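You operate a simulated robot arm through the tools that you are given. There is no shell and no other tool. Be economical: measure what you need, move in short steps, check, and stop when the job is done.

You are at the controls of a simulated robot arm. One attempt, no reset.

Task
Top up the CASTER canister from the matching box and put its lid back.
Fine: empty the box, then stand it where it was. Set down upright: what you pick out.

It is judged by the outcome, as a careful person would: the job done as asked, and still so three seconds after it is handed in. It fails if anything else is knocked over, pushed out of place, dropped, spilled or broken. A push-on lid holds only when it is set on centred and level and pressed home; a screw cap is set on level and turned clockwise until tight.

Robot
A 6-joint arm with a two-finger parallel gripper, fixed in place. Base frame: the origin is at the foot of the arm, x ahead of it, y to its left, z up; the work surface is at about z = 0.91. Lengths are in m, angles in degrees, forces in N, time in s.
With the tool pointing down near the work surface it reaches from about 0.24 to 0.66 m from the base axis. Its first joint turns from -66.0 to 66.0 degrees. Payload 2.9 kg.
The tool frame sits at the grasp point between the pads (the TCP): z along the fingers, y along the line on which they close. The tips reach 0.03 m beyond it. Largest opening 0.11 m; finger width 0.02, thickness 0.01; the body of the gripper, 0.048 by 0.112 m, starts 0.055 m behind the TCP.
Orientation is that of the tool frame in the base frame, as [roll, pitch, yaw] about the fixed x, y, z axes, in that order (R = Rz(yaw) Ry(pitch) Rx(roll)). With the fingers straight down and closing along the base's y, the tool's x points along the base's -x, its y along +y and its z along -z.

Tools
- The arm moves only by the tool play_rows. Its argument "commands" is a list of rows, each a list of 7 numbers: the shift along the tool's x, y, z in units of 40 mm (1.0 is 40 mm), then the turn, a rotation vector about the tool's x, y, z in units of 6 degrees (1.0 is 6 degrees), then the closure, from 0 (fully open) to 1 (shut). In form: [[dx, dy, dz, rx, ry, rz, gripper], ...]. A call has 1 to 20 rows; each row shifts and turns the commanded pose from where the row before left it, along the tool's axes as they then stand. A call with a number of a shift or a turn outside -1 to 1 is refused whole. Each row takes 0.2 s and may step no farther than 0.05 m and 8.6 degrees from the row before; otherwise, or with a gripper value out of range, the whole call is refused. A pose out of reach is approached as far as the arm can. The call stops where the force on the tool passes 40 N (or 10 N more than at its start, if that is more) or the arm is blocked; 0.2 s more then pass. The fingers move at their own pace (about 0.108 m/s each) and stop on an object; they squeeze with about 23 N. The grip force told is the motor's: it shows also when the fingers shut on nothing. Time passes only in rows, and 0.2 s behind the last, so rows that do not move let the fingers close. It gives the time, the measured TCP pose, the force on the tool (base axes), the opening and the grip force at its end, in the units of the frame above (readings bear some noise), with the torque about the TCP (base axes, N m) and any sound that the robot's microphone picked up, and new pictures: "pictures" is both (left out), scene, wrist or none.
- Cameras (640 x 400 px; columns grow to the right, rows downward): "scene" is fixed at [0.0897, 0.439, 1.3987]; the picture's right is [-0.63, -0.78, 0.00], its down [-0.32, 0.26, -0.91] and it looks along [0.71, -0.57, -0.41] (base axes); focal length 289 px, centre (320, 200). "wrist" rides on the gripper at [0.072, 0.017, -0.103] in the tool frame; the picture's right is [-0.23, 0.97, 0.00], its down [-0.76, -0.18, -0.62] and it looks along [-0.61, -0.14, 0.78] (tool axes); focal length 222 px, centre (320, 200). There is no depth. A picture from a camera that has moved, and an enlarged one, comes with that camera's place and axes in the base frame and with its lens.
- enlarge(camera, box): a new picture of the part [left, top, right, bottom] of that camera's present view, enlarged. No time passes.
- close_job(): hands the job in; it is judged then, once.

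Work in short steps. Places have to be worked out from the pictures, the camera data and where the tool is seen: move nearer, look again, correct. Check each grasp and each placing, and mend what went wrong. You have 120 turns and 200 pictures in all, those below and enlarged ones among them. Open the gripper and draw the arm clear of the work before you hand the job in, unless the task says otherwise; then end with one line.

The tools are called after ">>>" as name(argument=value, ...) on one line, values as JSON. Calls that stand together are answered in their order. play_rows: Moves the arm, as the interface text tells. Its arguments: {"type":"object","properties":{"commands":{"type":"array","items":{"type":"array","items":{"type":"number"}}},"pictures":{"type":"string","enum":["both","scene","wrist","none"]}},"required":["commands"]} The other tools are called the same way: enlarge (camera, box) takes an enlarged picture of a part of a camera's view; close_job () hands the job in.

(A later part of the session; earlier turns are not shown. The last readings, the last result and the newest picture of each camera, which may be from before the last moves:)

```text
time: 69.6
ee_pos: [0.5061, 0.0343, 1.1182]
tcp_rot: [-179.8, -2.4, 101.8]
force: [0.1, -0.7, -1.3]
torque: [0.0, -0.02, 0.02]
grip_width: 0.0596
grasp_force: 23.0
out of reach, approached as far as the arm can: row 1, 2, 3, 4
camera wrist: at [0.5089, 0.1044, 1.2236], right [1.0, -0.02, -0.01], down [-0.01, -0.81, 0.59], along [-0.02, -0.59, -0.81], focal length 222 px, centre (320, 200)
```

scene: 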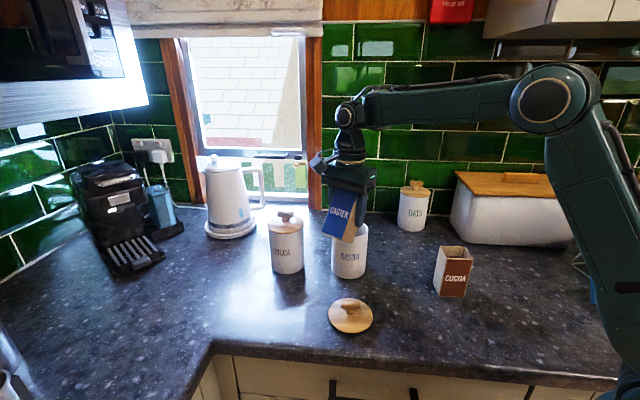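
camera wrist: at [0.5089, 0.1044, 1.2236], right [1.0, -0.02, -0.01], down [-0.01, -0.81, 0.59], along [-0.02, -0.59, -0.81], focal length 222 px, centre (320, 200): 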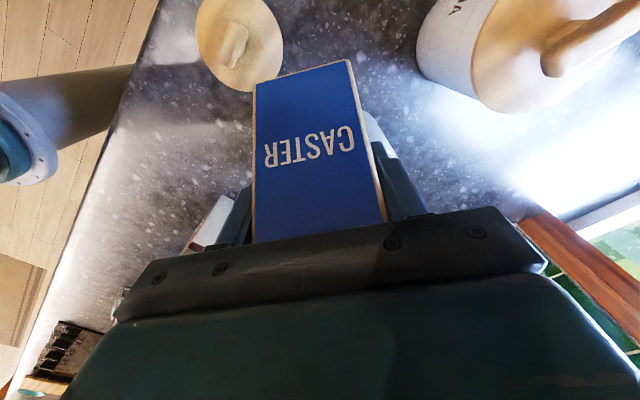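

Reviewing the failures, they all match one rule: the palm must not lean outward from the base; leaning inward (tool pointing outward) should be fine. So keep this grip, and turn yaw toward ~60° while tilting so the tool points outward.

>>> play_rows(commands=[[0, 0.3, -0.15, -0.03, 0, 1, 0.7], [0, 0.3, -0.1, -0.03, 0, 1, 0.7], [0, 0.3, 0, -0.03, 0, 1, 0.7], [-0.03, 0.11, 0, -0.07, 0.8, 0.8, 0.7], [-0.03, 0.11, 0, -0.13, 0.8, 0.79, 0.7], [-0.03, 0.11, 0, -0.2, 0.8, 0.77, 0.7], [-0.03, 0.11, 0, -0.26, 0.8, 0.75, 0.7], [-0.03, 0.11, 0, -0.33, 0.8, 0.73, 0.7], [0, 0, 0, 0, 0, 0, 0.7]])

>>> enlarge(camera="scene", box=[260, 140, 440, 290])

```text
time: 71.6
ee_pos: [0.5614, 0.0229, 1.125]
tcp_rot: [-179.6, -26.2, 59.6]
force: [0.9, 0.0, -0.5]
torque: [-0.01, -0.01, -0.01]
grip_width: 0.0596
grasp_force: 22.9
camera wrist: at [0.5864, 0.0334, 1.25], right [0.74, -0.67, -0.11], down [-0.63, -0.74, 0.22], along [-0.23, -0.1, -0.97], focal length 222 px, centre (320, 200)
```

scene: 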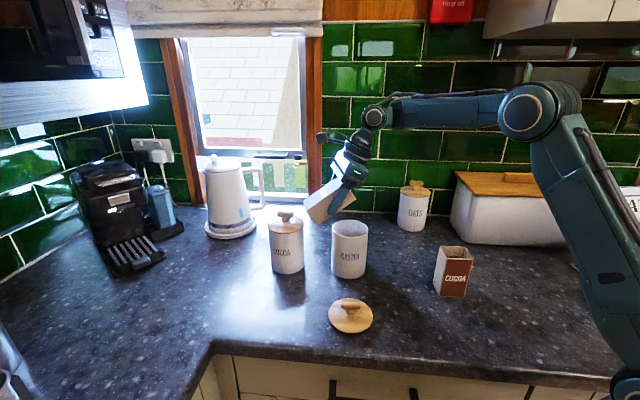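
wrist: 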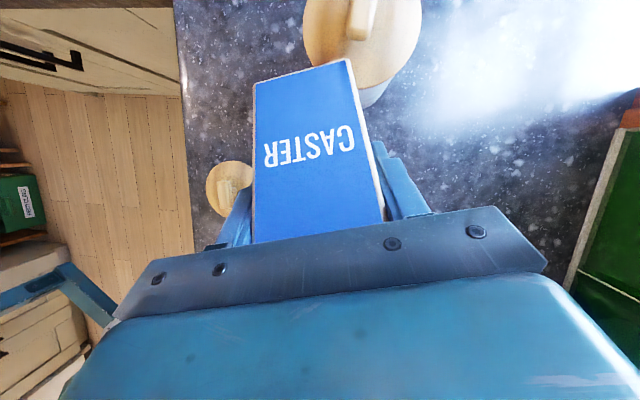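

```text
2.67 times, centred on (350, 215) of scene
camera zoom: at [0.0897, 0.439, 1.3987], right [-0.63, -0.78, 0.0], down [-0.32, 0.26, -0.91], along [0.71, -0.57, -0.41], focal length 771 px, centre (240, 160)
```

zoom: 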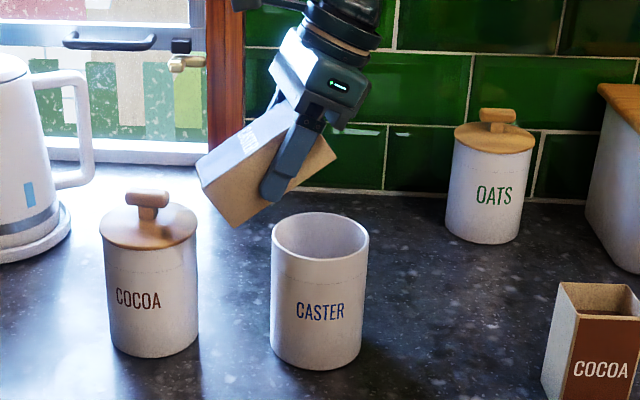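

Works well: yaw 60°, box tilt 56°, lip centred. Continue tilting to ~97° slowly.

>>> play_rows(commands=[[-0.03, 0.03, 0, -0.15, 0.85, 0.26, 0.7], [-0.03, 0.03, 0, -0.18, 0.85, 0.24, 0.7], [-0.03, 0.03, 0, -0.2, 0.85, 0.22, 0.7], [-0.05, 0.03, 0, -0.22, 0.85, 0.2, 0.7], [-0.05, 0.03, 0, -0.24, 0.85, 0.18, 0.7], [-0.06, 0.03, 0, -0.25, 0.85, 0.16, 0.7], [-0.06, 0.03, 0, -0.26, 0.85, 0.15, 0.7], [-0.06, 0.03, -0.02, -0.27, 0.85, 0.13, 0.7], [0, 0, 0, 0, 0, 0, 0.7]])

>>> enlarge(camera="scene", box=[260, 140, 440, 290])

```text
time: 73.6
ee_pos: [0.5625, 0.012, 1.1151]
tcp_rot: [179.3, -67.0, 46.1]
force: [-0.1, -1.8, -0.6]
torque: [0.02, 0.02, -0.01]
grip_width: 0.0595
grasp_force: 23.0
camera wrist: at [0.5277, -0.0477, 1.2222], right [0.63, -0.75, -0.2], down [-0.74, -0.5, -0.46], along [0.24, 0.44, -0.86], focal length 222 px, centre (320, 200)
```

scene: 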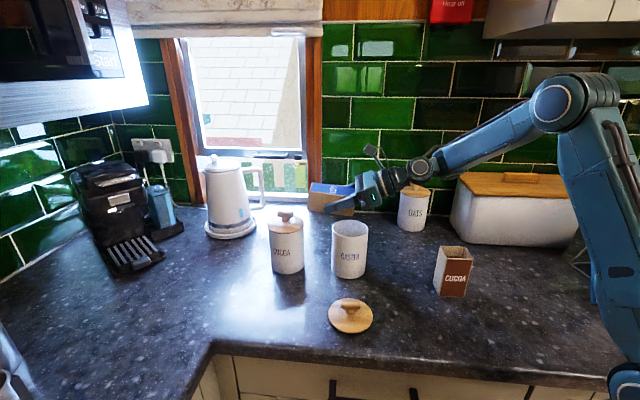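
wrist: 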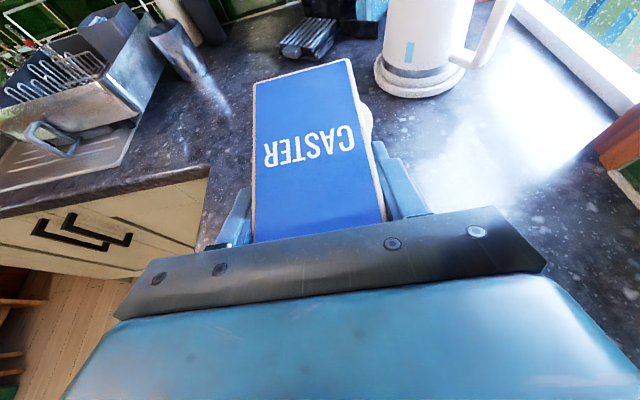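

```text
2.67 times, centred on (350, 215) of scene
camera zoom: at [0.0897, 0.439, 1.3987], right [-0.63, -0.78, 0.0], down [-0.32, 0.26, -0.91], along [0.71, -0.57, -0.41], focal length 771 px, centre (240, 160)
```

zoom: 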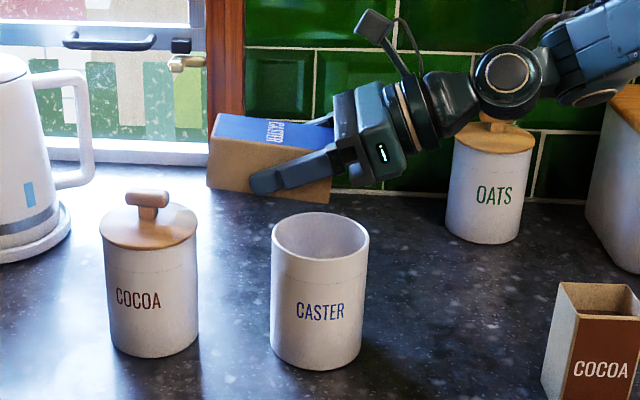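

Smooth. Continue to ~133° while shifting back so the lip stays over the mouth.

>>> play_rows(commands=[[-0.03, 0, -0.05, 0, 0.85, 0, 0.7], [-0.03, 0, -0.06, 0, 0.85, 0, 0.7], [-0.03, 0, -0.07, 0, 0.85, 0, 0.7], [-0.03, 0, -0.08, 0, 0.85, 0, 0.7], [-0.03, 0, -0.08, 0, 0.85, 0, 0.7], [-0.03, 0, -0.09, 0, 0.85, 0, 0.7], [-0.03, 0, -0.09, 0, 0.85, 0, 0.7], [0, 0, 0, 0, 0, 0, 0.7], [0, 0, 0, 0, 0, 0, 0.7]])

>>> enlarge(camera="scene", box=[260, 140, 440, 290])

```text
time: 75.6
ee_pos: [0.5864, 0.0166, 1.1313]
tcp_rot: [0.9, -81.7, -136.2]
force: [-1.3, -0.3, -0.6]
torque: [0.02, 0.01, -0.01]
grip_width: 0.0597
grasp_force: 23.0
out of reach, approached as far as the arm can: row 6, 7
camera wrist: at [0.5185, -0.0732, 1.1887], right [0.71, -0.67, -0.22], down [-0.48, -0.23, -0.84], along [0.51, 0.71, -0.49], focal length 222 px, centre (320, 200)
```

scene: 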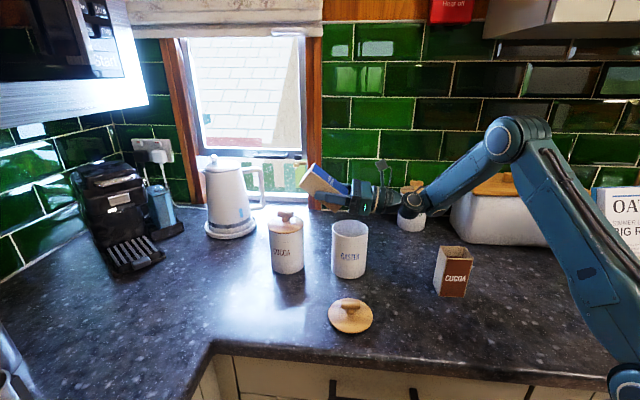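
wrist: 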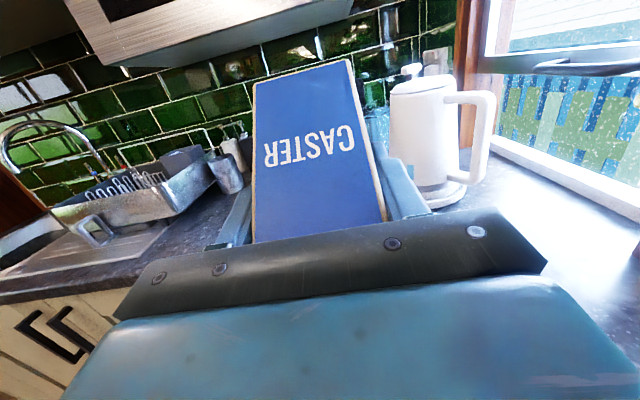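

```text
2.67 times, centred on (350, 215) of scene
camera zoom: at [0.0897, 0.439, 1.3987], right [-0.63, -0.78, 0.0], down [-0.32, 0.26, -0.91], along [0.71, -0.57, -0.41], focal length 771 px, centre (240, 160)
```

zoom: 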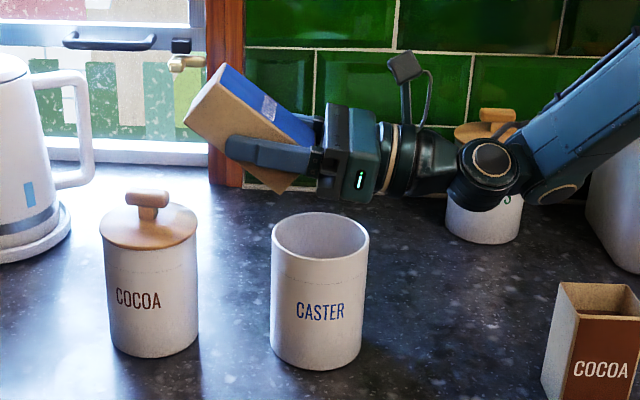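

Rows 6–7 exceeded the limit and pushed the lip off-centre, though nothing appears to be spilling. Go back to ~121° with the lip centred and let any remainder flow.

>>> play_rows(commands=[[0, 0, -0.3, 0, -0.6, 0, 0.7], [0, 0, -0.35, 0, -0.6, 0, 0.7], [0, 0.05, -0.35, 0, 0, 0, 0.7], [-0.2, 0, 0, 0, 0, 0, 0.7], [-0.2, 0, 0, 0, 0, 0, 0.7], [0, 0, 0, 0, 0, 0, 0.7], [0, 0, 0, 0, 0, 0, 0.7]])

>>> enlarge(camera="scene", box=[260, 140, 440, 290])

```text
time: 77.2
ee_pos: [0.5613, -0.0118, 1.1114]
tcp_rot: [5.6, -87.6, -140.3]
force: [-0.1, -0.2, -0.6]
torque: [-0.01, -0.01, -0.02]
grip_width: 0.0594
grasp_force: 23.8
camera wrist: at [0.4977, -0.0983, 1.1804], right [0.7, -0.68, -0.22], down [-0.54, -0.3, -0.79], along [0.47, 0.67, -0.57], focal length 222 px, centre (320, 200)
```

scene: 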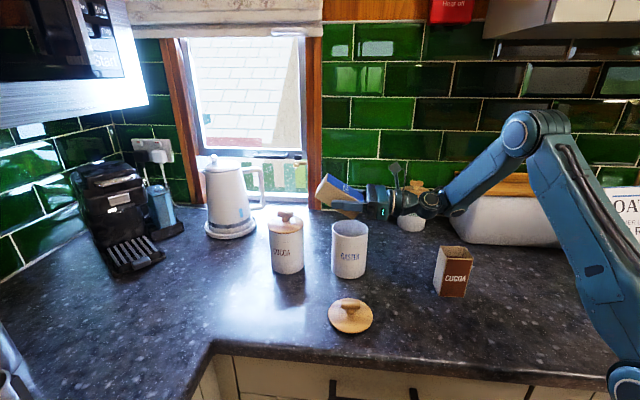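
wrist: 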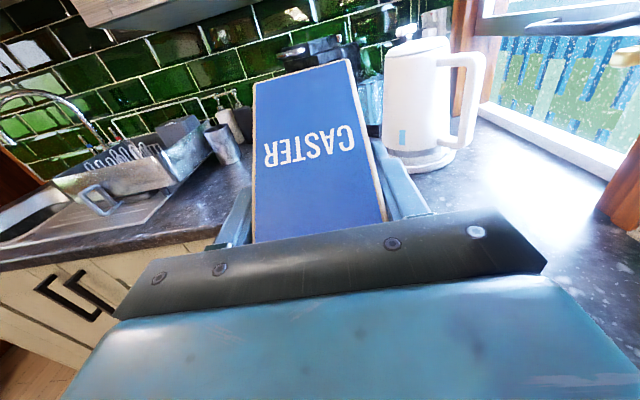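

```text
2.67 times, centred on (350, 215) of scene
camera zoom: at [0.0897, 0.439, 1.3987], right [-0.63, -0.78, 0.0], down [-0.32, 0.26, -0.91], along [0.71, -0.57, -0.41], focal length 771 px, centre (240, 160)
```

zoom: 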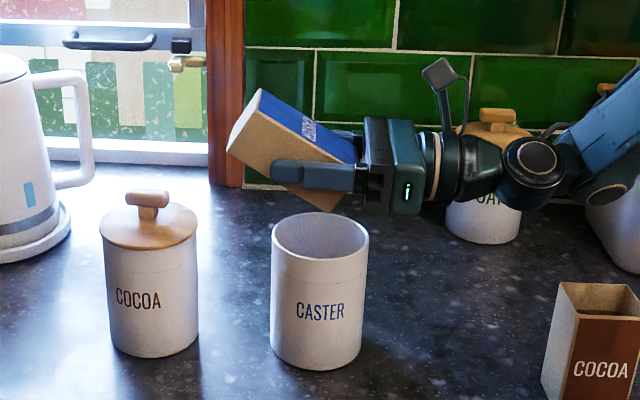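

Lip is back over the mouth; no visible stream. A few small shakes to drop any remainder.

>>> play_rows(commands=[[0, 0, 0, 0, 0.7, 0, 0.7], [0.1, 0, 0, 0, -0.7, 0, 0.7], [-0.1, 0, 0, 0, 0.7, 0, 0.7], [0.1, 0, 0, 0, -0.7, 0, 0.7], [-0.1, 0, 0, 0, 0.7, 0, 0.7], [0, 0, 0, 0, 0, 0, 0.7], [0, 0, 0, 0, 0, 0, 0.7]])

>>> enlarge(camera="scene", box=[260, 140, 440, 290])

```text
time: 78.8
ee_pos: [0.5641, -0.0107, 1.1166]
tcp_rot: [3.0, -85.9, -137.9]
force: [-0.1, 0.5, -0.8]
torque: [0.03, 0.0, 0.0]
grip_width: 0.0597
grasp_force: 22.9
out of reach, approached as far as the arm can: row 1
camera wrist: at [0.5002, -0.0972, 1.1816], right [0.7, -0.68, -0.22], down [-0.52, -0.28, -0.8], along [0.48, 0.68, -0.55], focal length 222 px, centre (320, 200)
```

scene: 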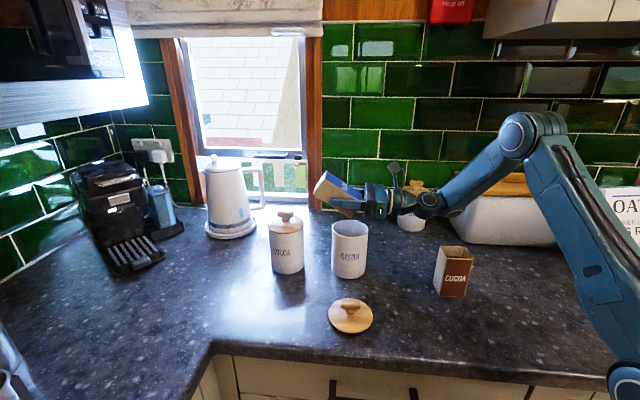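
wrist: 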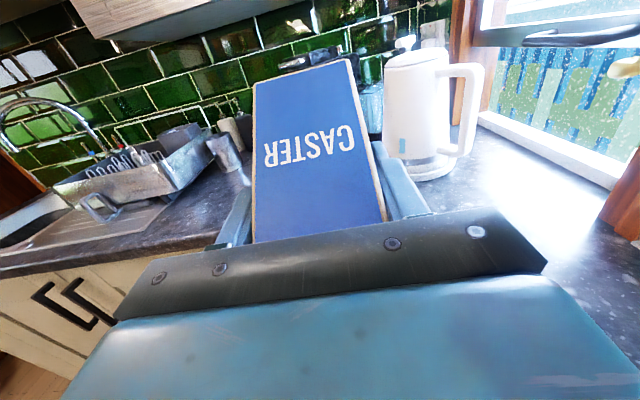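

```text
2.67 times, centred on (350, 215) of scene
camera zoom: at [0.0897, 0.439, 1.3987], right [-0.63, -0.78, 0.0], down [-0.32, 0.26, -0.91], along [0.71, -0.57, -0.41], focal length 771 px, centre (240, 160)
```

zoom: 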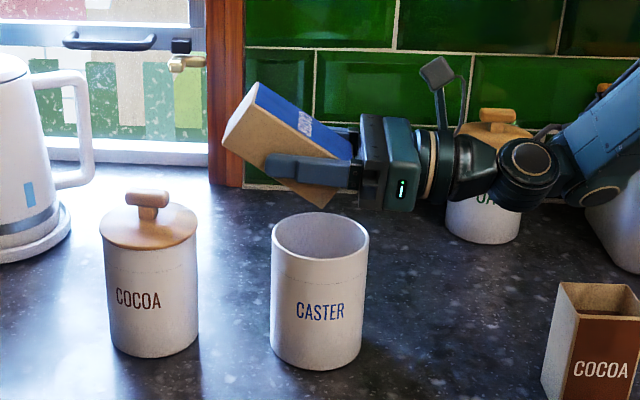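

Box reads a steady ~0.6 N, so it looks empty. Reverse the tilt along the same path, still over the canister.

>>> play_rows(commands=[[0, 0, 0.05, 0, -0.9, 0, 0.7], [0, 0, 0.05, 0, -0.9, 0, 0.7], [0, 0, 0.05, 0, -0.9, 0, 0.7], [0, 0, 0.05, 0, -0.9, 0, 0.7], [0, 0, 0.05, 0, -0.9, 0, 0.7], [0.05, -0.03, 0, 0.27, -0.85, -0.13, 0.7], [0.05, -0.03, 0, 0.26, -0.85, -0.15, 0.7], [0.05, -0.03, 0, 0.25, -0.85, -0.16, 0.7], [0.05, -0.03, 0, 0.24, -0.85, -0.18, 0.7], [0.05, -0.03, 0, 0.22, -0.85, -0.2, 0.7], [0.03, -0.03, 0, 0.2, -0.85, -0.22, 0.7], [0.03, -0.03, 0, 0.18, -0.85, -0.24, 0.7], [0.03, -0.03, 0, 0.15, -0.85, -0.26, 0.7], [0, 0, 0, 0, 0, 0, 0.7]])

```text
time: 81.8
ee_pos: [0.5682, 0.0086, 1.125]
tcp_rot: [179.7, -28.6, 59.9]
force: [-0.8, 0.7, -0.2]
torque: [-0.01, 0.02, -0.05]
grip_width: 0.0597
grasp_force: 22.7
camera wrist: at [0.5899, 0.0137, 1.2499], right [0.74, -0.66, -0.1], down [-0.64, -0.74, 0.18], along [-0.2, -0.07, -0.98], focal length 222 px, centre (320, 200)
```

scene: 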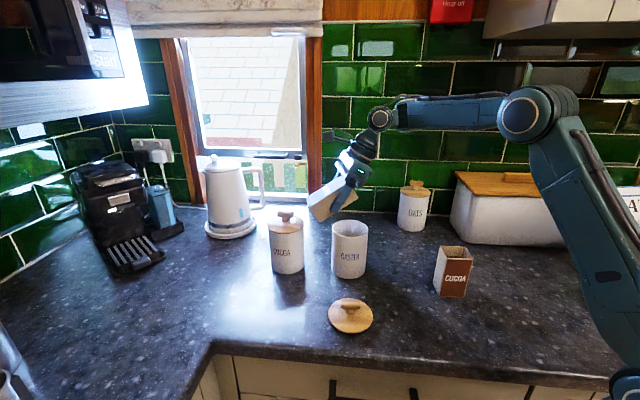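
wrist: 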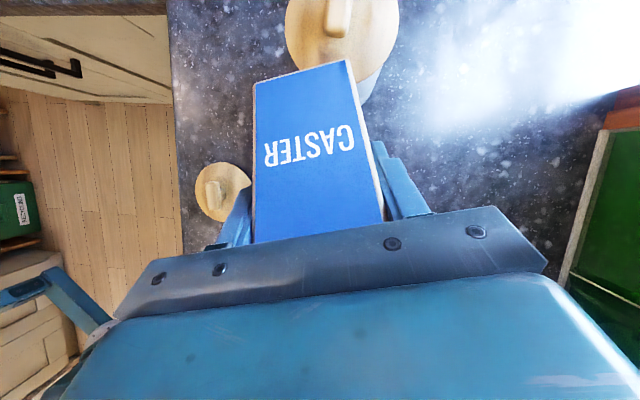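

Raise, then unwind to the original pick-up orientation (yaw 132°, 30° lean) while retreating from the canister.

>>> play_rows(commands=[[0.3, 0, -0.55, 0, 0, 0, 0.7], [0, -0.3, -0.1, 0.33, -0.8, -0.73, 0.7], [0, -0.3, -0.1, 0.26, -0.8, -0.75, 0.7], [0, -0.3, -0.1, 0.2, -0.8, -0.77, 0.7], [0, -0.3, 0, 0.13, -0.8, -0.79, 0.7], [0, -0.3, 0, 0.07, -0.8, -0.8, 0.7], [0, -0.6, 0, 0.08, 0, -1, 0.7], [0, -0.6, 0, 0.08, 0, -1, 0.7], [0, 0, 0, 0.08, 0, -1, 0.7], [0, 0, 0, 0.08, 0, -1, 0.7], [0, 0, 0, 0.08, 0, -1, 0.7], [0, 0, 0, 0.08, 0, -1, 0.7], [0, 0, 0, 0.08, 0, -1, 0.7], [0, 0, 0, 0.08, 0, -1, 0.7], [0, 0, 0, 0, -0.96, 0, 0.7], [0, 0, 0, 0, -0.96, 0, 0.7], [0, 0, 0, 0, -0.96, 0, 0.7], [0, 0, 0, 0, -0.96, 0, 0.7], [0, 0, 0, 0, -0.96, 0, 0.7], [0, 0, 0, 0, -0.96, 0, 0.7]])

```text
time: 86.0
ee_pos: [0.4612, 0.0285, 1.1583]
tcp_rot: [179.4, 31.0, 131.3]
force: [0.1, 0.7, -0.8]
torque: [0.0, 0.0, -0.03]
grip_width: 0.0595
grasp_force: 22.8
camera wrist: at [0.3979, 0.1265, 1.2099], right [0.86, 0.5, 0.13], down [0.08, -0.37, 0.93], along [0.51, -0.78, -0.36], focal length 222 px, centre (320, 200)
```

scene: 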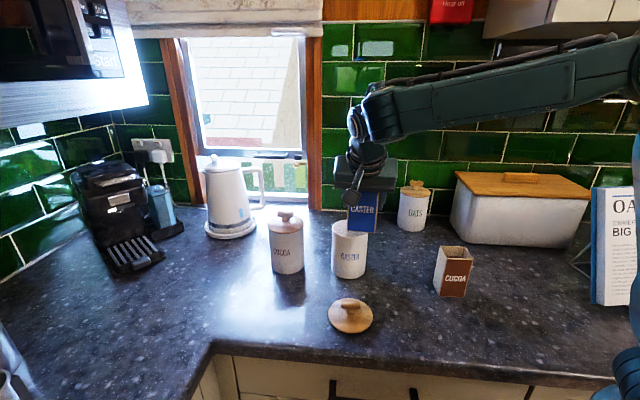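
wrist: 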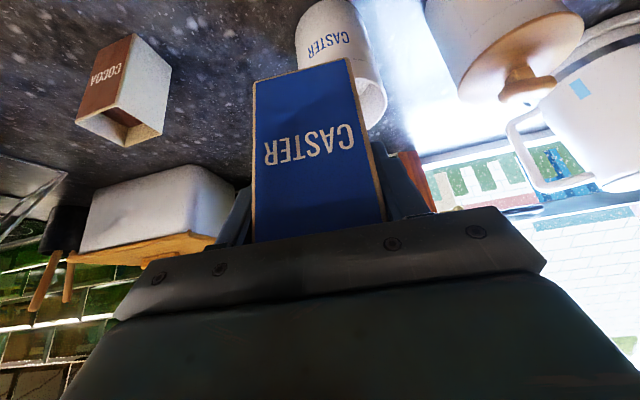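

Grip unchanged apart from a few mm. Move back above the box's home at ≈(0.396,-0.0695) and match the original orientation.

>>> play_rows(commands=[[-0.22, -0.947, 0.132, -0.06, 0.17, -0.1, 0.7], [-0.22, -0.947, 0.132, 0, 0, 0, 0.7], [-0.22, -0.947, 0.132, 0, 0, 0, 0.7], [0, 0, 0, 0, 0, 0, 0.7]])

```text
time: 87.0
ee_pos: [0.3971, -0.0709, 1.1568]
tcp_rot: [179.3, 29.9, 132.1]
force: [0.3, 0.0, -0.5]
torque: [-0.01, 0.0, 0.0]
grip_width: 0.0595
grasp_force: 22.8
camera wrist: at [0.3333, 0.0249, 1.2108], right [0.85, 0.51, 0.12], down [0.1, -0.38, 0.92], along [0.52, -0.77, -0.38], focal length 222 px, centre (320, 200)
```

scene: 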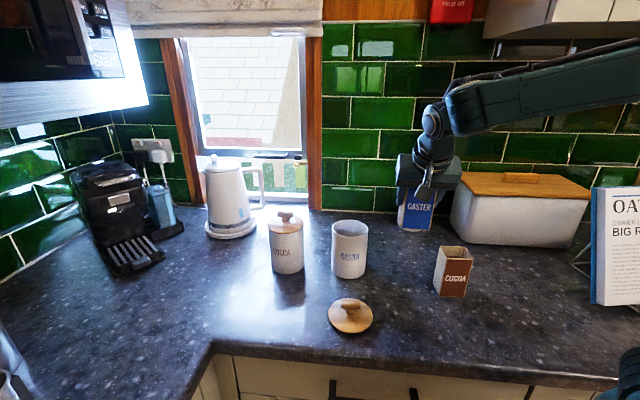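
wrist: 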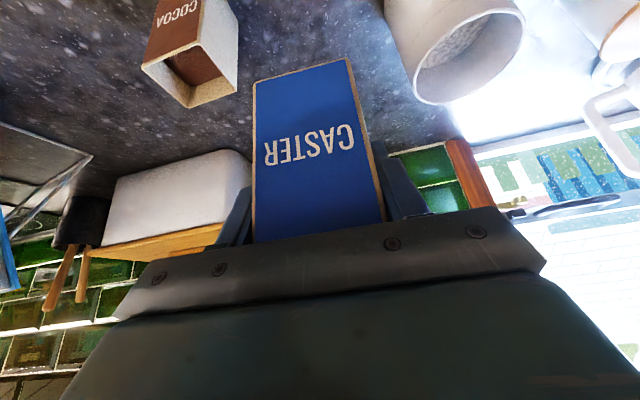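

Descend to just above the counter.

>>> play_rows(commands=[[0.43, 0, 0.745, 0, 0, 0, 0.7], [0.43, 0, 0.745, 0, 0, 0, 0.7], [0.43, 0, 0.745, 0, 0, 0, 0.7], [0.43, 0, 0.745, 0, 0, 0, 0.7], [0.4, 0, 0.69, 0, 0, 0, 0.7], [0, 0, 0, 0, 0, 0, 0.7]])

>>> enlarge(camera="scene", box=[380, 230, 480, 310])

```text
time: 88.4
ee_pos: [0.3991, -0.0699, 0.9876]
tcp_rot: [179.2, 29.9, 132.0]
force: [0.5, 0.6, 0.6]
torque: [-0.02, -0.02, -0.01]
grip_width: 0.0595
grasp_force: 23.3
camera wrist: at [0.3355, 0.0264, 1.0407], right [0.85, 0.51, 0.12], down [0.1, -0.38, 0.92], along [0.52, -0.77, -0.38], focal length 222 px, centre (320, 200)
```

scene: 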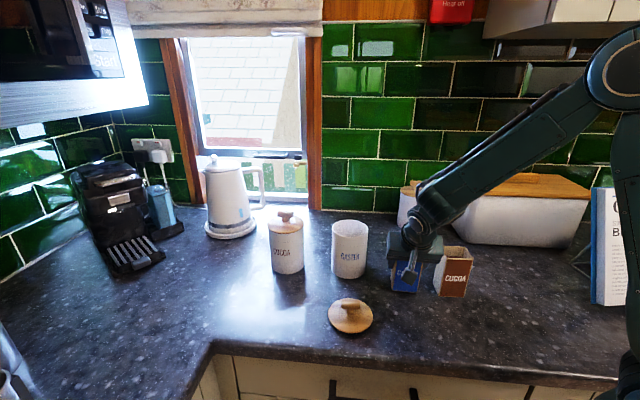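
wrist: 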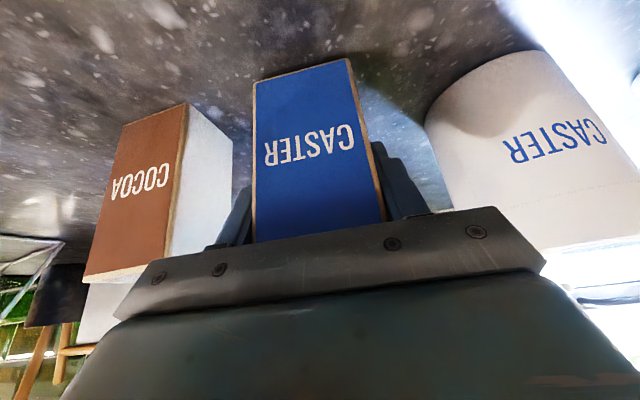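

```text
5.00 times, centred on (430, 270) of scene
camera zoom: at [0.0897, 0.439, 1.3987], right [-0.63, -0.78, 0.0], down [-0.32, 0.26, -0.91], along [0.71, -0.57, -0.41], focal length 1446 px, centre (-230, -150)
```

zoom: 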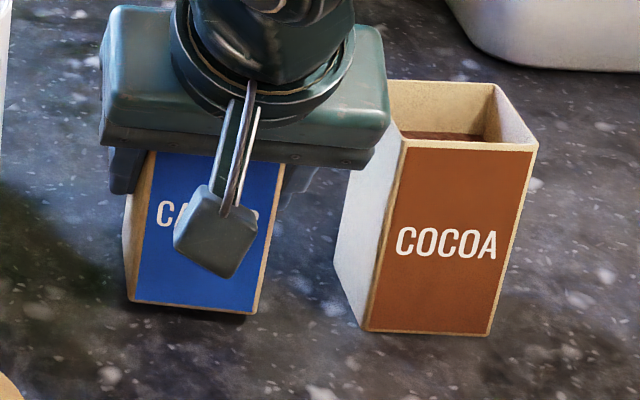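

Compared with the original corners (140,326)/(262,336), the box is ~12 mm high and ~5 mm toward +tool-y. Shift −5 mm along tool y and descend slowly.

>>> play_rows(commands=[[0.06, -0.13, 0.1, 0, 0, 0, 0.7], [0.05, 0, 0.087, 0, 0, 0, 0.7], [0, 0, 0, 0, 0, 0, 0.7]], pictures="none")

>>> enlarge(camera="scene", box=[380, 230, 480, 310])

```text
time: 89.2
ee_pos: [0.3954, -0.0739, 0.9783]
tcp_rot: [179.3, 30.0, 132.1]
force: [0.4, -1.0, -0.7]
torque: [0.03, -0.01, 0.02]
grip_width: 0.0597
grasp_force: 23.4
```

```text
5.00 times, centred on (430, 270) of scene
camera zoom: at [0.0897, 0.439, 1.3987], right [-0.63, -0.78, 0.0], down [-0.32, 0.26, -0.91], along [0.71, -0.57, -0.41], focal length 1446 px, centre (-230, -150)
```

zoom: 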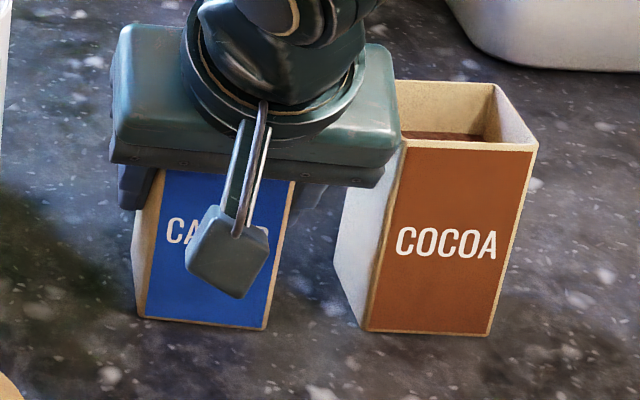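

Lines up with the original footprint; ~4 mm left. Lower in 1 mm steps.

>>> play_rows(commands=[[0.0125, 0, 0.0217, 0, 0, 0, 0.7], [0.0125, 0, 0.0217, 0, 0, 0, 0.7], [0.0125, 0, 0.0217, 0, 0, 0, 0.7], [0, 0, 0, 0, 0, 0, 0.7]], pictures="none")

```text
time: 90.2
ee_pos: [0.3973, -0.0743, 0.977]
tcp_rot: [179.2, 30.3, 132.0]
force: [0.3, -2.3, 22.6]
torque: [-0.22, 0.64, -0.04]
grip_width: 0.0597
grasp_force: 22.8
```

Contact (22 N). Ease up a touch and open the fingers.

>>> play_rows(commands=[[-0.01, 0, -0.017, 0, 0, 0, 0.7], [0, 0, 0, 0, 0, 0, 0.45], [0, 0, 0, 0, 0, 0, 0.38], [0, 0, 0, 0, 0, 0, 0.3], [0, 0, 0, 0, 0, 0, 0.2], [0, 0, 0, 0, 0, 0, 0.2]])

>>> enlarge(camera="wrist", box=[180, 30, 460, 230])

```text
time: 91.6
ee_pos: [0.3948, -0.0724, 0.9773]
tcp_rot: [179.3, 30.0, 132.1]
force: [0.6, 0.0, 1.2]
torque: [0.04, 0.0, -0.04]
grip_width: 0.088
grasp_force: 0.0
camera wrist: at [0.3313, 0.0236, 1.0302], right [0.85, 0.51, 0.12], down [0.1, -0.38, 0.92], along [0.52, -0.77, -0.38], focal length 222 px, centre (320, 200)
```

scene: 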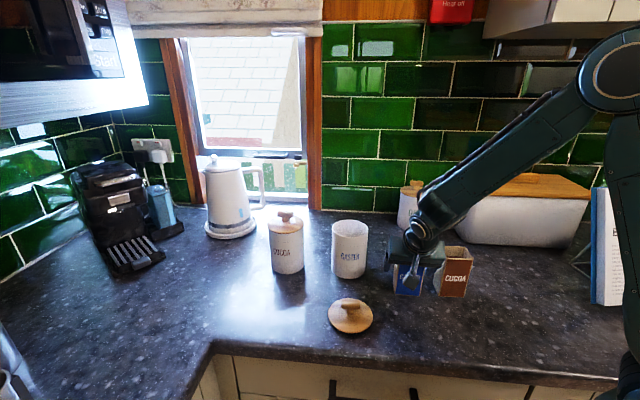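
wrist: 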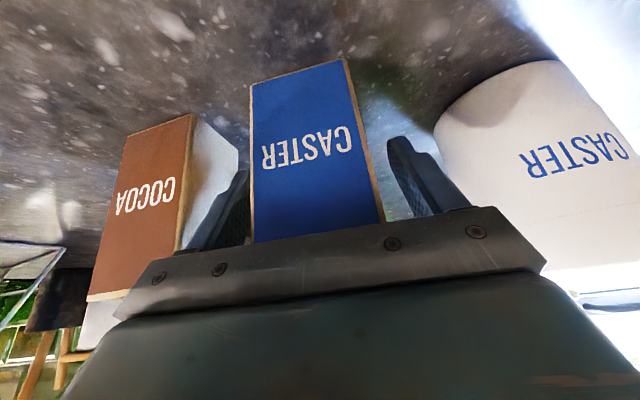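

```text
2.00 times, centred on (320, 130) of wrist
camera zoom: at [0.3313, 0.0236, 1.0302], right [0.85, 0.51, 0.12], down [0.1, -0.38, 0.92], along [0.52, -0.77, -0.38], focal length 444 px, centre (320, 340)
```

zoom: 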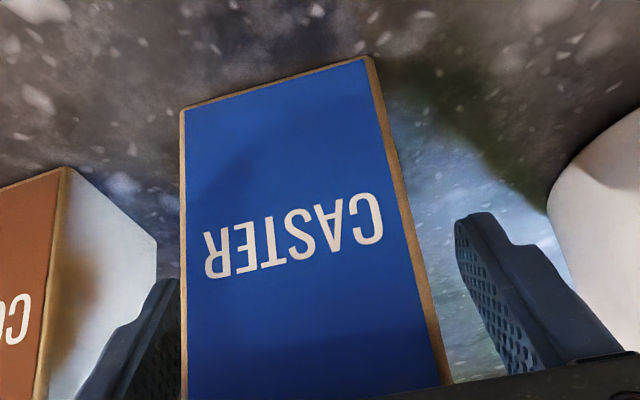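

Box stands free. Withdraw straight up.

>>> play_rows(commands=[[-0.2, 0, -0.346, 0, 0, 0, 0.2], [-0.4, 0, -0.693, 0, 0, 0, 0.2], [-0.45, 0, -0.78, 0, 0, 0, 0.2], [-0.45, 0, -0.78, 0, 0, 0, 0.2], [-0.45, 0, -0.78, 0, 0, 0, 0.2], [0, 0, 0, 0, 1, 0, 0.2], [0, 0, 0, 0, 1, 0, 0.2], [0, 0, 0, 0, 1, 0, 0.2], [0, 0, 0, 0, 1, 0, 0.2], [0, 0, 0, 0, 1, 0, 0.2], [0, 0, 0, 0, 0, 0, 0.2]])

>>> enlarge(camera="scene", box=[380, 230, 480, 310])

>>> enlarge(camera="wrist", box=[200, 40, 520, 210])

```text
time: 94.0
ee_pos: [0.3952, -0.0737, 1.1317]
tcp_rot: [179.4, -0.2, 132.4]
force: [-0.5, -0.4, -0.4]
torque: [0.03, 0.0, -0.01]
grip_width: 0.0879
grasp_force: 0.1
camera wrist: at [0.3583, -0.0091, 1.2361], right [0.87, 0.49, 0.01], down [0.38, -0.69, 0.62], along [0.31, -0.54, -0.78], focal length 222 px, centre (320, 200)
```

scene: 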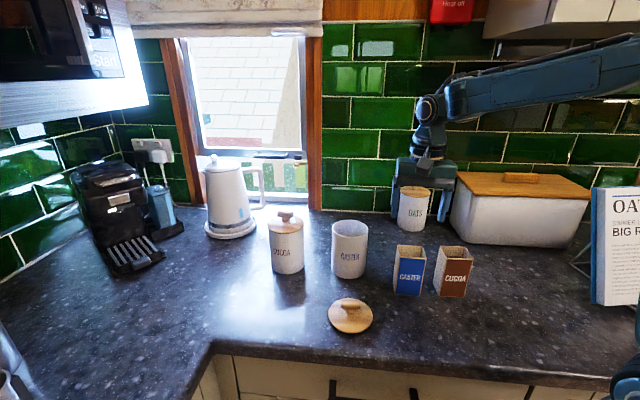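
wrist: 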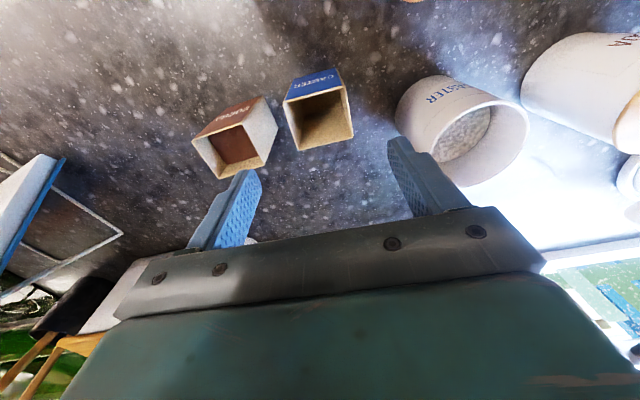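

```text
5.00 times, centred on (430, 270) of scene
camera zoom: at [0.0897, 0.439, 1.3987], right [-0.63, -0.78, 0.0], down [-0.32, 0.26, -0.91], along [0.71, -0.57, -0.41], focal length 1446 px, centre (-230, -150)
```

zoom: 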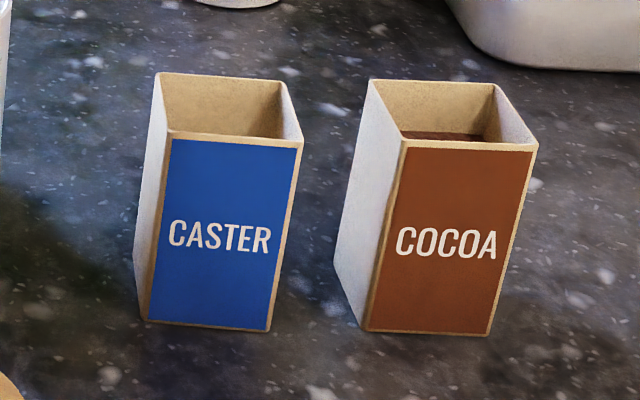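

```text
2.00 times, centred on (360, 125) of wrist
camera zoom: at [0.3583, -0.0091, 1.2361], right [0.87, 0.49, 0.01], down [0.38, -0.69, 0.62], along [0.31, -0.54, -0.78], focal length 444 px, centre (240, 350)
```

zoom: 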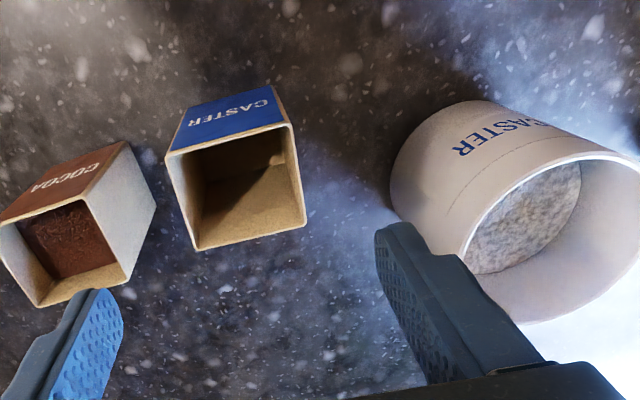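

The CASTER box is empty and standing within a few mm of its spot; the canister has filled. Now back over the lid with its original grasp yaw (−130°).

>>> play_rows(commands=[[0.476, 0.664, -0.15, 0.1, 0, 0, 0.3], [0.476, 0.664, -0.15, 0, 0, 0, 0.4], [0.476, 0.664, -0.1, 0, 0, 0, 0.4], [0.476, 0.664, -0.1, 0, 0, 0, 0.4], [0.476, 0.664, 0, 0, 0, 0, 0.4], [0, 0, 0, 0, 0, -1.1, 0.4], [0, 0, 0, 0, 0, -1, 0.4], [0, 0, 0, 0, 0, -1, 0.4], [0, 0, 0, 0, 0, -1, 0.4], [0, 0, 0, 0, 0, -1, 0.4], [0, 0, 0, 0, 0, -1, 0.4], [0, 0, 0, 0, 0, -1, 0.4], [0, 0, 0, 0, 0, -1, 0.4], [0, 0, 0, 0, 0, -1, 0.4], [0, 0, 0, 0, 0, -1, 0.4], [0, 0, 0, 0, 0, -1, 0.4], [0, 0, 0, 0, 0, -1, 0.4], [0, 0, 0, 0, 0, -1, 0.4], [0, 0, 0, 0, 0, -1, 0.4], [0, 0, 0, 0, 0, -1, 0.4]])

```text
refused: -1.1 is not a number from -1 to 1
```

Value out of range; resend with ±1.

>>> play_rows(commands=[[0.476, 0.664, -0.15, 0.1, 0, 0, 0.3], [0.476, 0.664, -0.15, 0, 0, 0, 0.4], [0.476, 0.664, -0.1, 0, 0, 0, 0.4], [0.476, 0.664, -0.1, 0, 0, 0, 0.4], [0.476, 0.664, 0, 0, 0, 0, 0.4], [0, 0, 0, 0, 0, -1, 0.4], [0, 0, 0, 0, 0, -1, 0.4], [0, 0, 0, 0, 0, -1, 0.4], [0, 0, 0, 0, 0, -1, 0.4], [0, 0, 0, 0, 0, -1, 0.4], [0, 0, 0, 0, 0, -1, 0.4], [0, 0, 0, 0, 0, -1, 0.4], [0, 0, 0, 0, 0, -1, 0.4], [0, 0, 0, 0, 0, -1, 0.4], [0, 0, 0, 0, 0, -1, 0.4], [0, 0, 0, 0, 0, -1, 0.4], [0, 0, 0, 0, 0, -1, 0.4], [0, 0, 0, 0, 0, -1, 0.4], [0, 0, 0, 0, 0, -1, 0.4], [0, 0, 0, 0, 0, -1, 0.4]], pictures="none")

>>> play_rows(commands=[[0, 0, 0, 0, 0, -0.6, 0.4], [0, 0, 0, 0, 0, -0.65, 0.4], [0, 0, 0, 0, 0, 0, 0.4]])

```text
time: 98.2
ee_pos: [0.4301, 0.0865, 1.1528]
tcp_rot: [-179.9, -0.1, -137.4]
force: [0.3, -0.4, 0.0]
torque: [-0.01, 0.01, -0.01]
grip_width: 0.066
grasp_force: 0.0
```

```text
time: 99.0
ee_pos: [0.4296, 0.0866, 1.1533]
tcp_rot: [-180.0, 0.0, -130.0]
force: [-0.1, 0.0, 0.1]
torque: [0.02, -0.01, 0.0]
grip_width: 0.0658
grasp_force: 0.0
camera wrist: at [0.37, 0.0423, 1.2562], right [-0.6, 0.8, 0.0], down [0.63, 0.47, 0.62], along [0.5, 0.37, -0.78], focal length 222 px, centre (320, 200)
```

scene: 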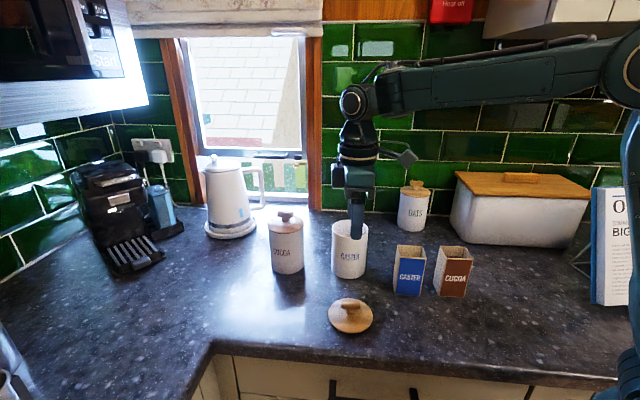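
wrist: 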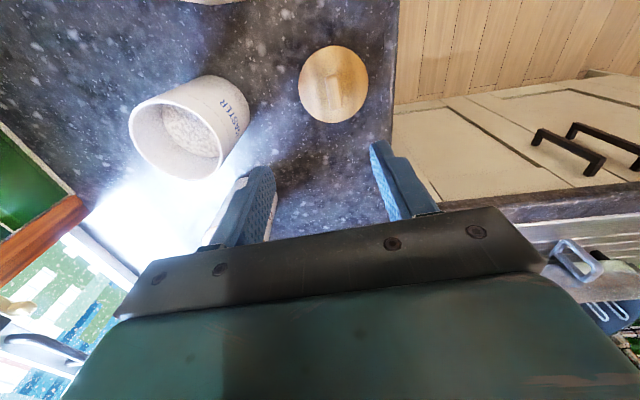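

Directly above the lid. Check the canister fill, its position, and the counter for spills.

>>> enlarge(camera="wrist", box=[80, 40, 280, 200])

>>> enlarge(camera="scene", box=[260, 190, 440, 330])

```text
2.50 times, centred on (180, 120) of wrist
camera zoom: at [0.37, 0.0423, 1.2562], right [-0.6, 0.8, 0.0], down [0.63, 0.47, 0.62], along [0.5, 0.37, -0.78], focal length 555 px, centre (670, 400)
```

zoom: 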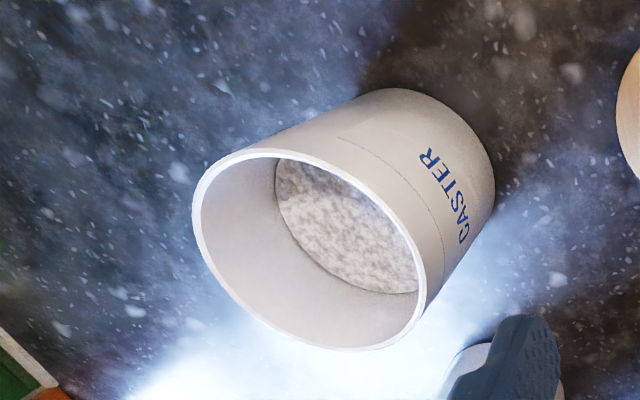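

```text
2.86 times, centred on (350, 260) of scene
camera zoom: at [0.0897, 0.439, 1.3987], right [-0.63, -0.78, 0.0], down [-0.32, 0.26, -0.91], along [0.71, -0.57, -0.41], focal length 826 px, centre (234, 29)
```

zoom: 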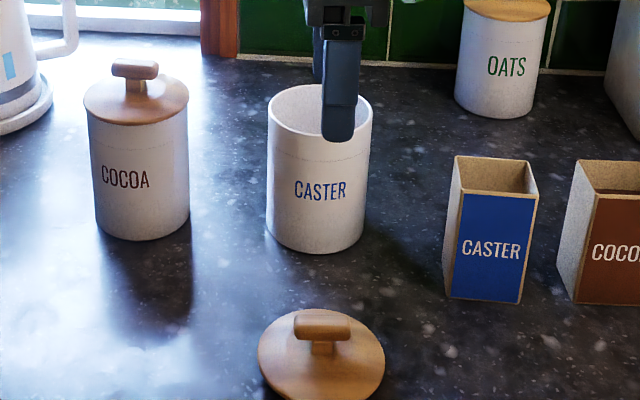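

No spill, and the canister hasn't moved (edges match to sub-pixel). Descend onto the lid knob at the release height.

>>> play_rows(commands=[[0, 0, 0.85, 0, 0, 0, 0.4], [0, 0, 0.85, 0, 0, 0, 0.4], [0, 0, 0.85, 0, 0, 0, 0.4], [0, 0, 0.85, 0, 0, 0, 0.4], [0, 0, 0.85, 0, 0, 0, 0.4], [0, 0, 0.3, 0, 0, 0, 0.4], [0, 0, 0.2, 0, 0, 0, 0.4], [0, 0, 0, 0, 0, 0, 0.6], [0, 0, 0, 0, 0, 0, 0.75], [0, 0, 0, 0, 0, 0, 0.9], [0, 0, 0, 0, 0, 0, 0.95], [0, 0, 0, 0, 0, 0, 0.95]])

```text
time: 101.6
ee_pos: [0.4286, 0.0864, 0.9634]
tcp_rot: [180.0, 0.0, -130.1]
force: [1.0, -1.2, 0.1]
torque: [-0.03, -0.01, 0.0]
grip_width: 0.0173
grasp_force: 22.7
camera wrist: at [0.3699, 0.0421, 1.0665], right [-0.6, 0.8, 0.0], down [0.63, 0.47, 0.62], along [0.5, 0.37, -0.78], focal length 222 px, centre (320, 200)
```

scene: 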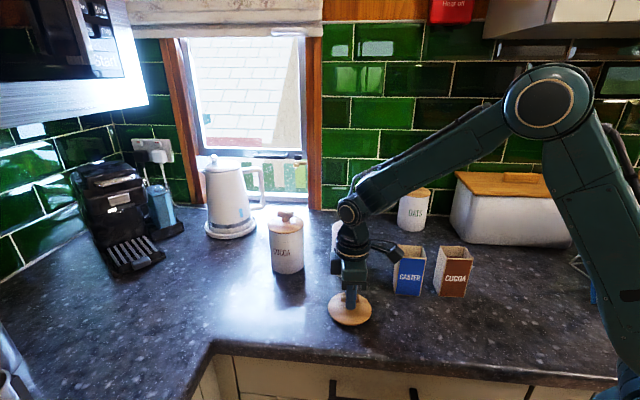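
wrist: 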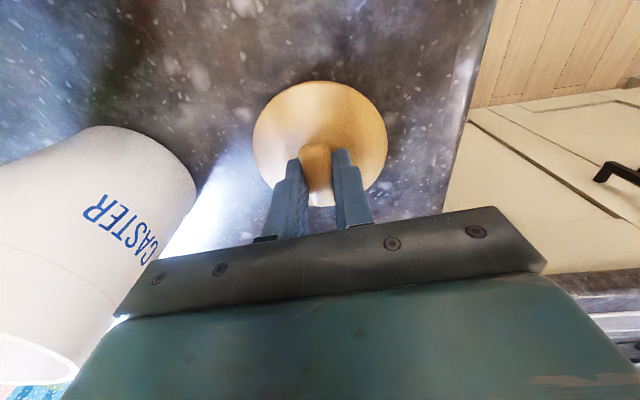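

Knob gripped (17.3 mm). Lift and carry back above the canister.

>>> play_rows(commands=[[0, 0, -0.3, 0, 0, 0, 0.95], [0, 0, -0.9, 0, 0, 0, 0.95], [0, 0, -0.9, 0, 0, 0, 0.95], [0, 0, -0.9, 0, 0, 0, 0.95], [0, 0, -0.9, 0, 0, 0, 0.95], [0, 0, -0.9, 0, 0, 0, 0.95], [0.044, -0.758, 0, 0, 0, 0, 0.95], [0.044, -0.758, 0, 0, 0, 0, 0.95], [0.044, -0.758, 0, 0, 0, 0, 0.95], [0.044, -0.758, 0, 0, 0, 0, 0.95], [0.044, -0.758, 0, 0, 0, 0, 0.95], [0, 0, 0, 0, 0, 0, 0.95], [0, 0, 0, 0, 0, 0, 0.95]])

>>> enlarge(camera="scene", box=[310, 160, 390, 290])

```text
time: 104.4
ee_pos: [0.539, -0.0187, 1.1553]
tcp_rot: [180.0, -0.1, -130.0]
force: [0.1, -0.2, -0.5]
torque: [0.0, 0.0, 0.02]
grip_width: 0.0173
grasp_force: 22.8
camera wrist: at [0.4803, -0.0617, 1.258], right [-0.6, 0.8, 0.0], down [0.63, 0.47, 0.62], along [0.5, 0.37, -0.78], focal length 222 px, centre (320, 200)
```

scene: 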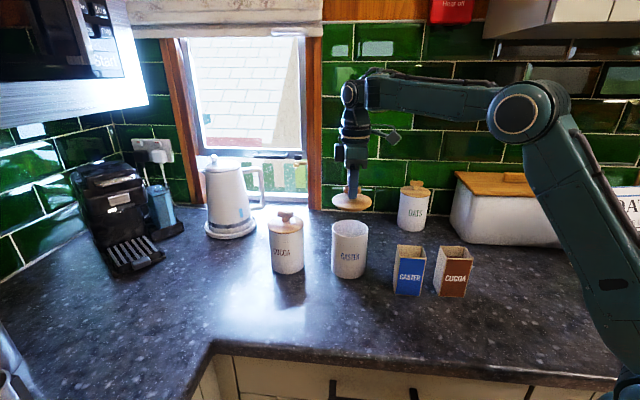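
wrist: 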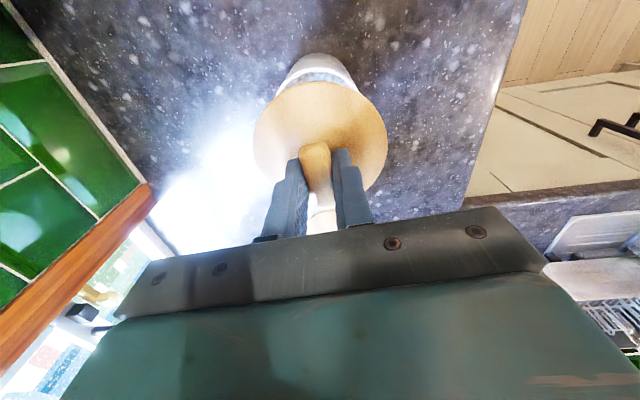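

```text
3.08 times, centred on (350, 225) of scene
camera zoom: at [0.0897, 0.439, 1.3987], right [-0.63, -0.78, 0.0], down [-0.32, 0.26, -0.91], along [0.71, -0.57, -0.41], focal length 890 px, centre (228, 123)
```

zoom: 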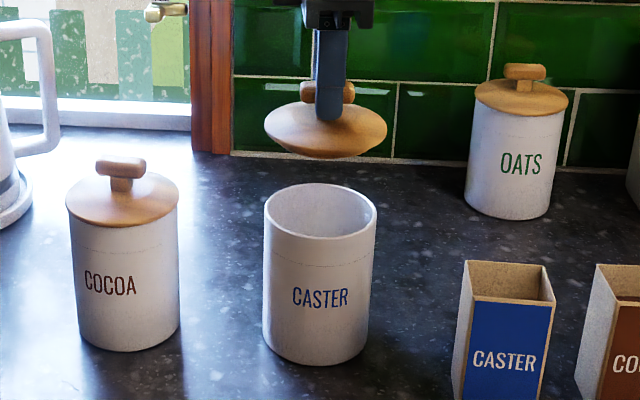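

Lid is level and over the canister. Lower to just above the rim and check centring.

>>> play_rows(commands=[[0, 0, 0.7, 0, 0, 0, 0.95], [-0.01, 0, 0.7, 0, 0, 0, 0.95], [0, 0, 0.12, 0, 0, 0, 0.95], [0, 0, 0, 0, 0, 0, 0.95], [0, 0, 0, 0, 0, 0, 0.95]], pictures="none")

>>> enlarge(camera="scene", box=[320, 200, 380, 290])

>>> enlarge(camera="wrist", box=[240, 30, 400, 220])

```text
time: 105.6
ee_pos: [0.5395, -0.0166, 1.0934]
tcp_rot: [180.0, 0.0, -130.1]
force: [0.1, -0.1, -0.7]
torque: [-0.01, -0.02, -0.01]
grip_width: 0.017
grasp_force: 22.2
```

```text
4.44 times, centred on (350, 245) of scene
camera zoom: at [0.0897, 0.439, 1.3987], right [-0.63, -0.78, 0.0], down [-0.32, 0.26, -0.91], along [0.71, -0.57, -0.41], focal length 1286 px, centre (187, 0)
```

zoom: 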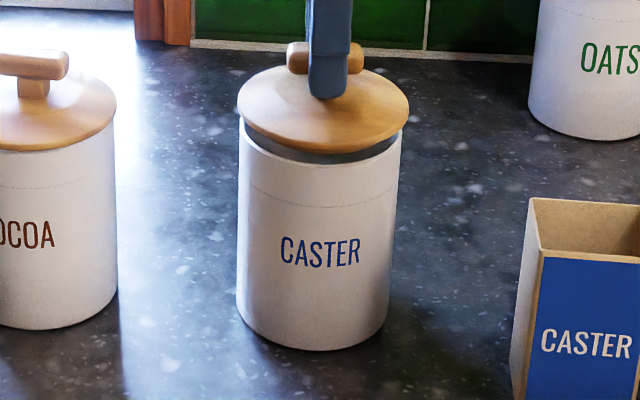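

```text
2.11 times, centred on (320, 125) of wrist
camera zoom: at [0.48, -0.0613, 1.1967], right [-0.6, 0.8, 0.0], down [0.63, 0.47, 0.62], along [0.5, 0.37, -0.78], focal length 468 px, centre (320, 358)
```

zoom: 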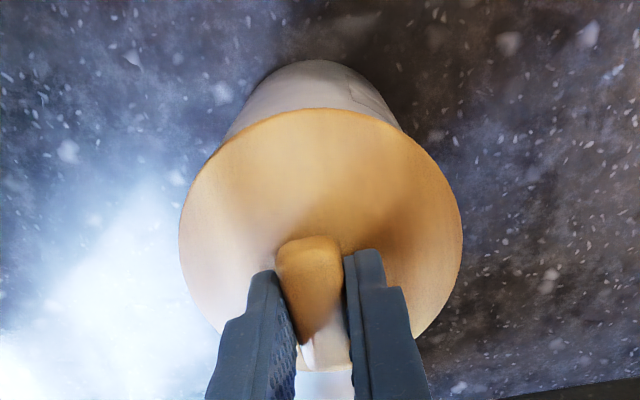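

Canister and lid align with the original closed view. Press down in small steps.

>>> play_rows(commands=[[0, 0, 0.06, 0, 0, 0, 0.95], [0, 0, 0.06, 0, 0, 0, 0.95], [0, 0, 0.06, 0, 0, 0, 0.95], [0, 0, 0.06, 0, 0, 0, 0.95], [0, 0, 0, 0, 0, 0, 0.95]], pictures="none")

>>> enlarge(camera="scene", box=[320, 200, 380, 290])

```text
time: 106.8
ee_pos: [0.5387, -0.0182, 1.0837]
tcp_rot: [180.0, 0.0, -130.1]
force: [-0.3, 0.3, -1.7]
torque: [0.0, -0.02, 0.03]
grip_width: 0.0175
grasp_force: 22.4
```

```text
4.44 times, centred on (350, 245) of scene
camera zoom: at [0.0897, 0.439, 1.3987], right [-0.63, -0.78, 0.0], down [-0.32, 0.26, -0.91], along [0.71, -0.57, -0.41], focal length 1286 px, centre (187, 0)
```

zoom: 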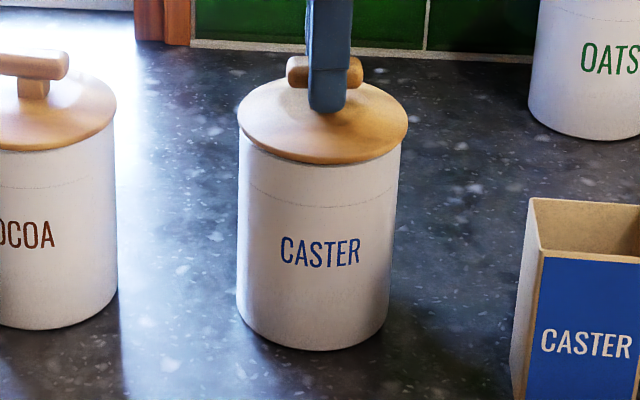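

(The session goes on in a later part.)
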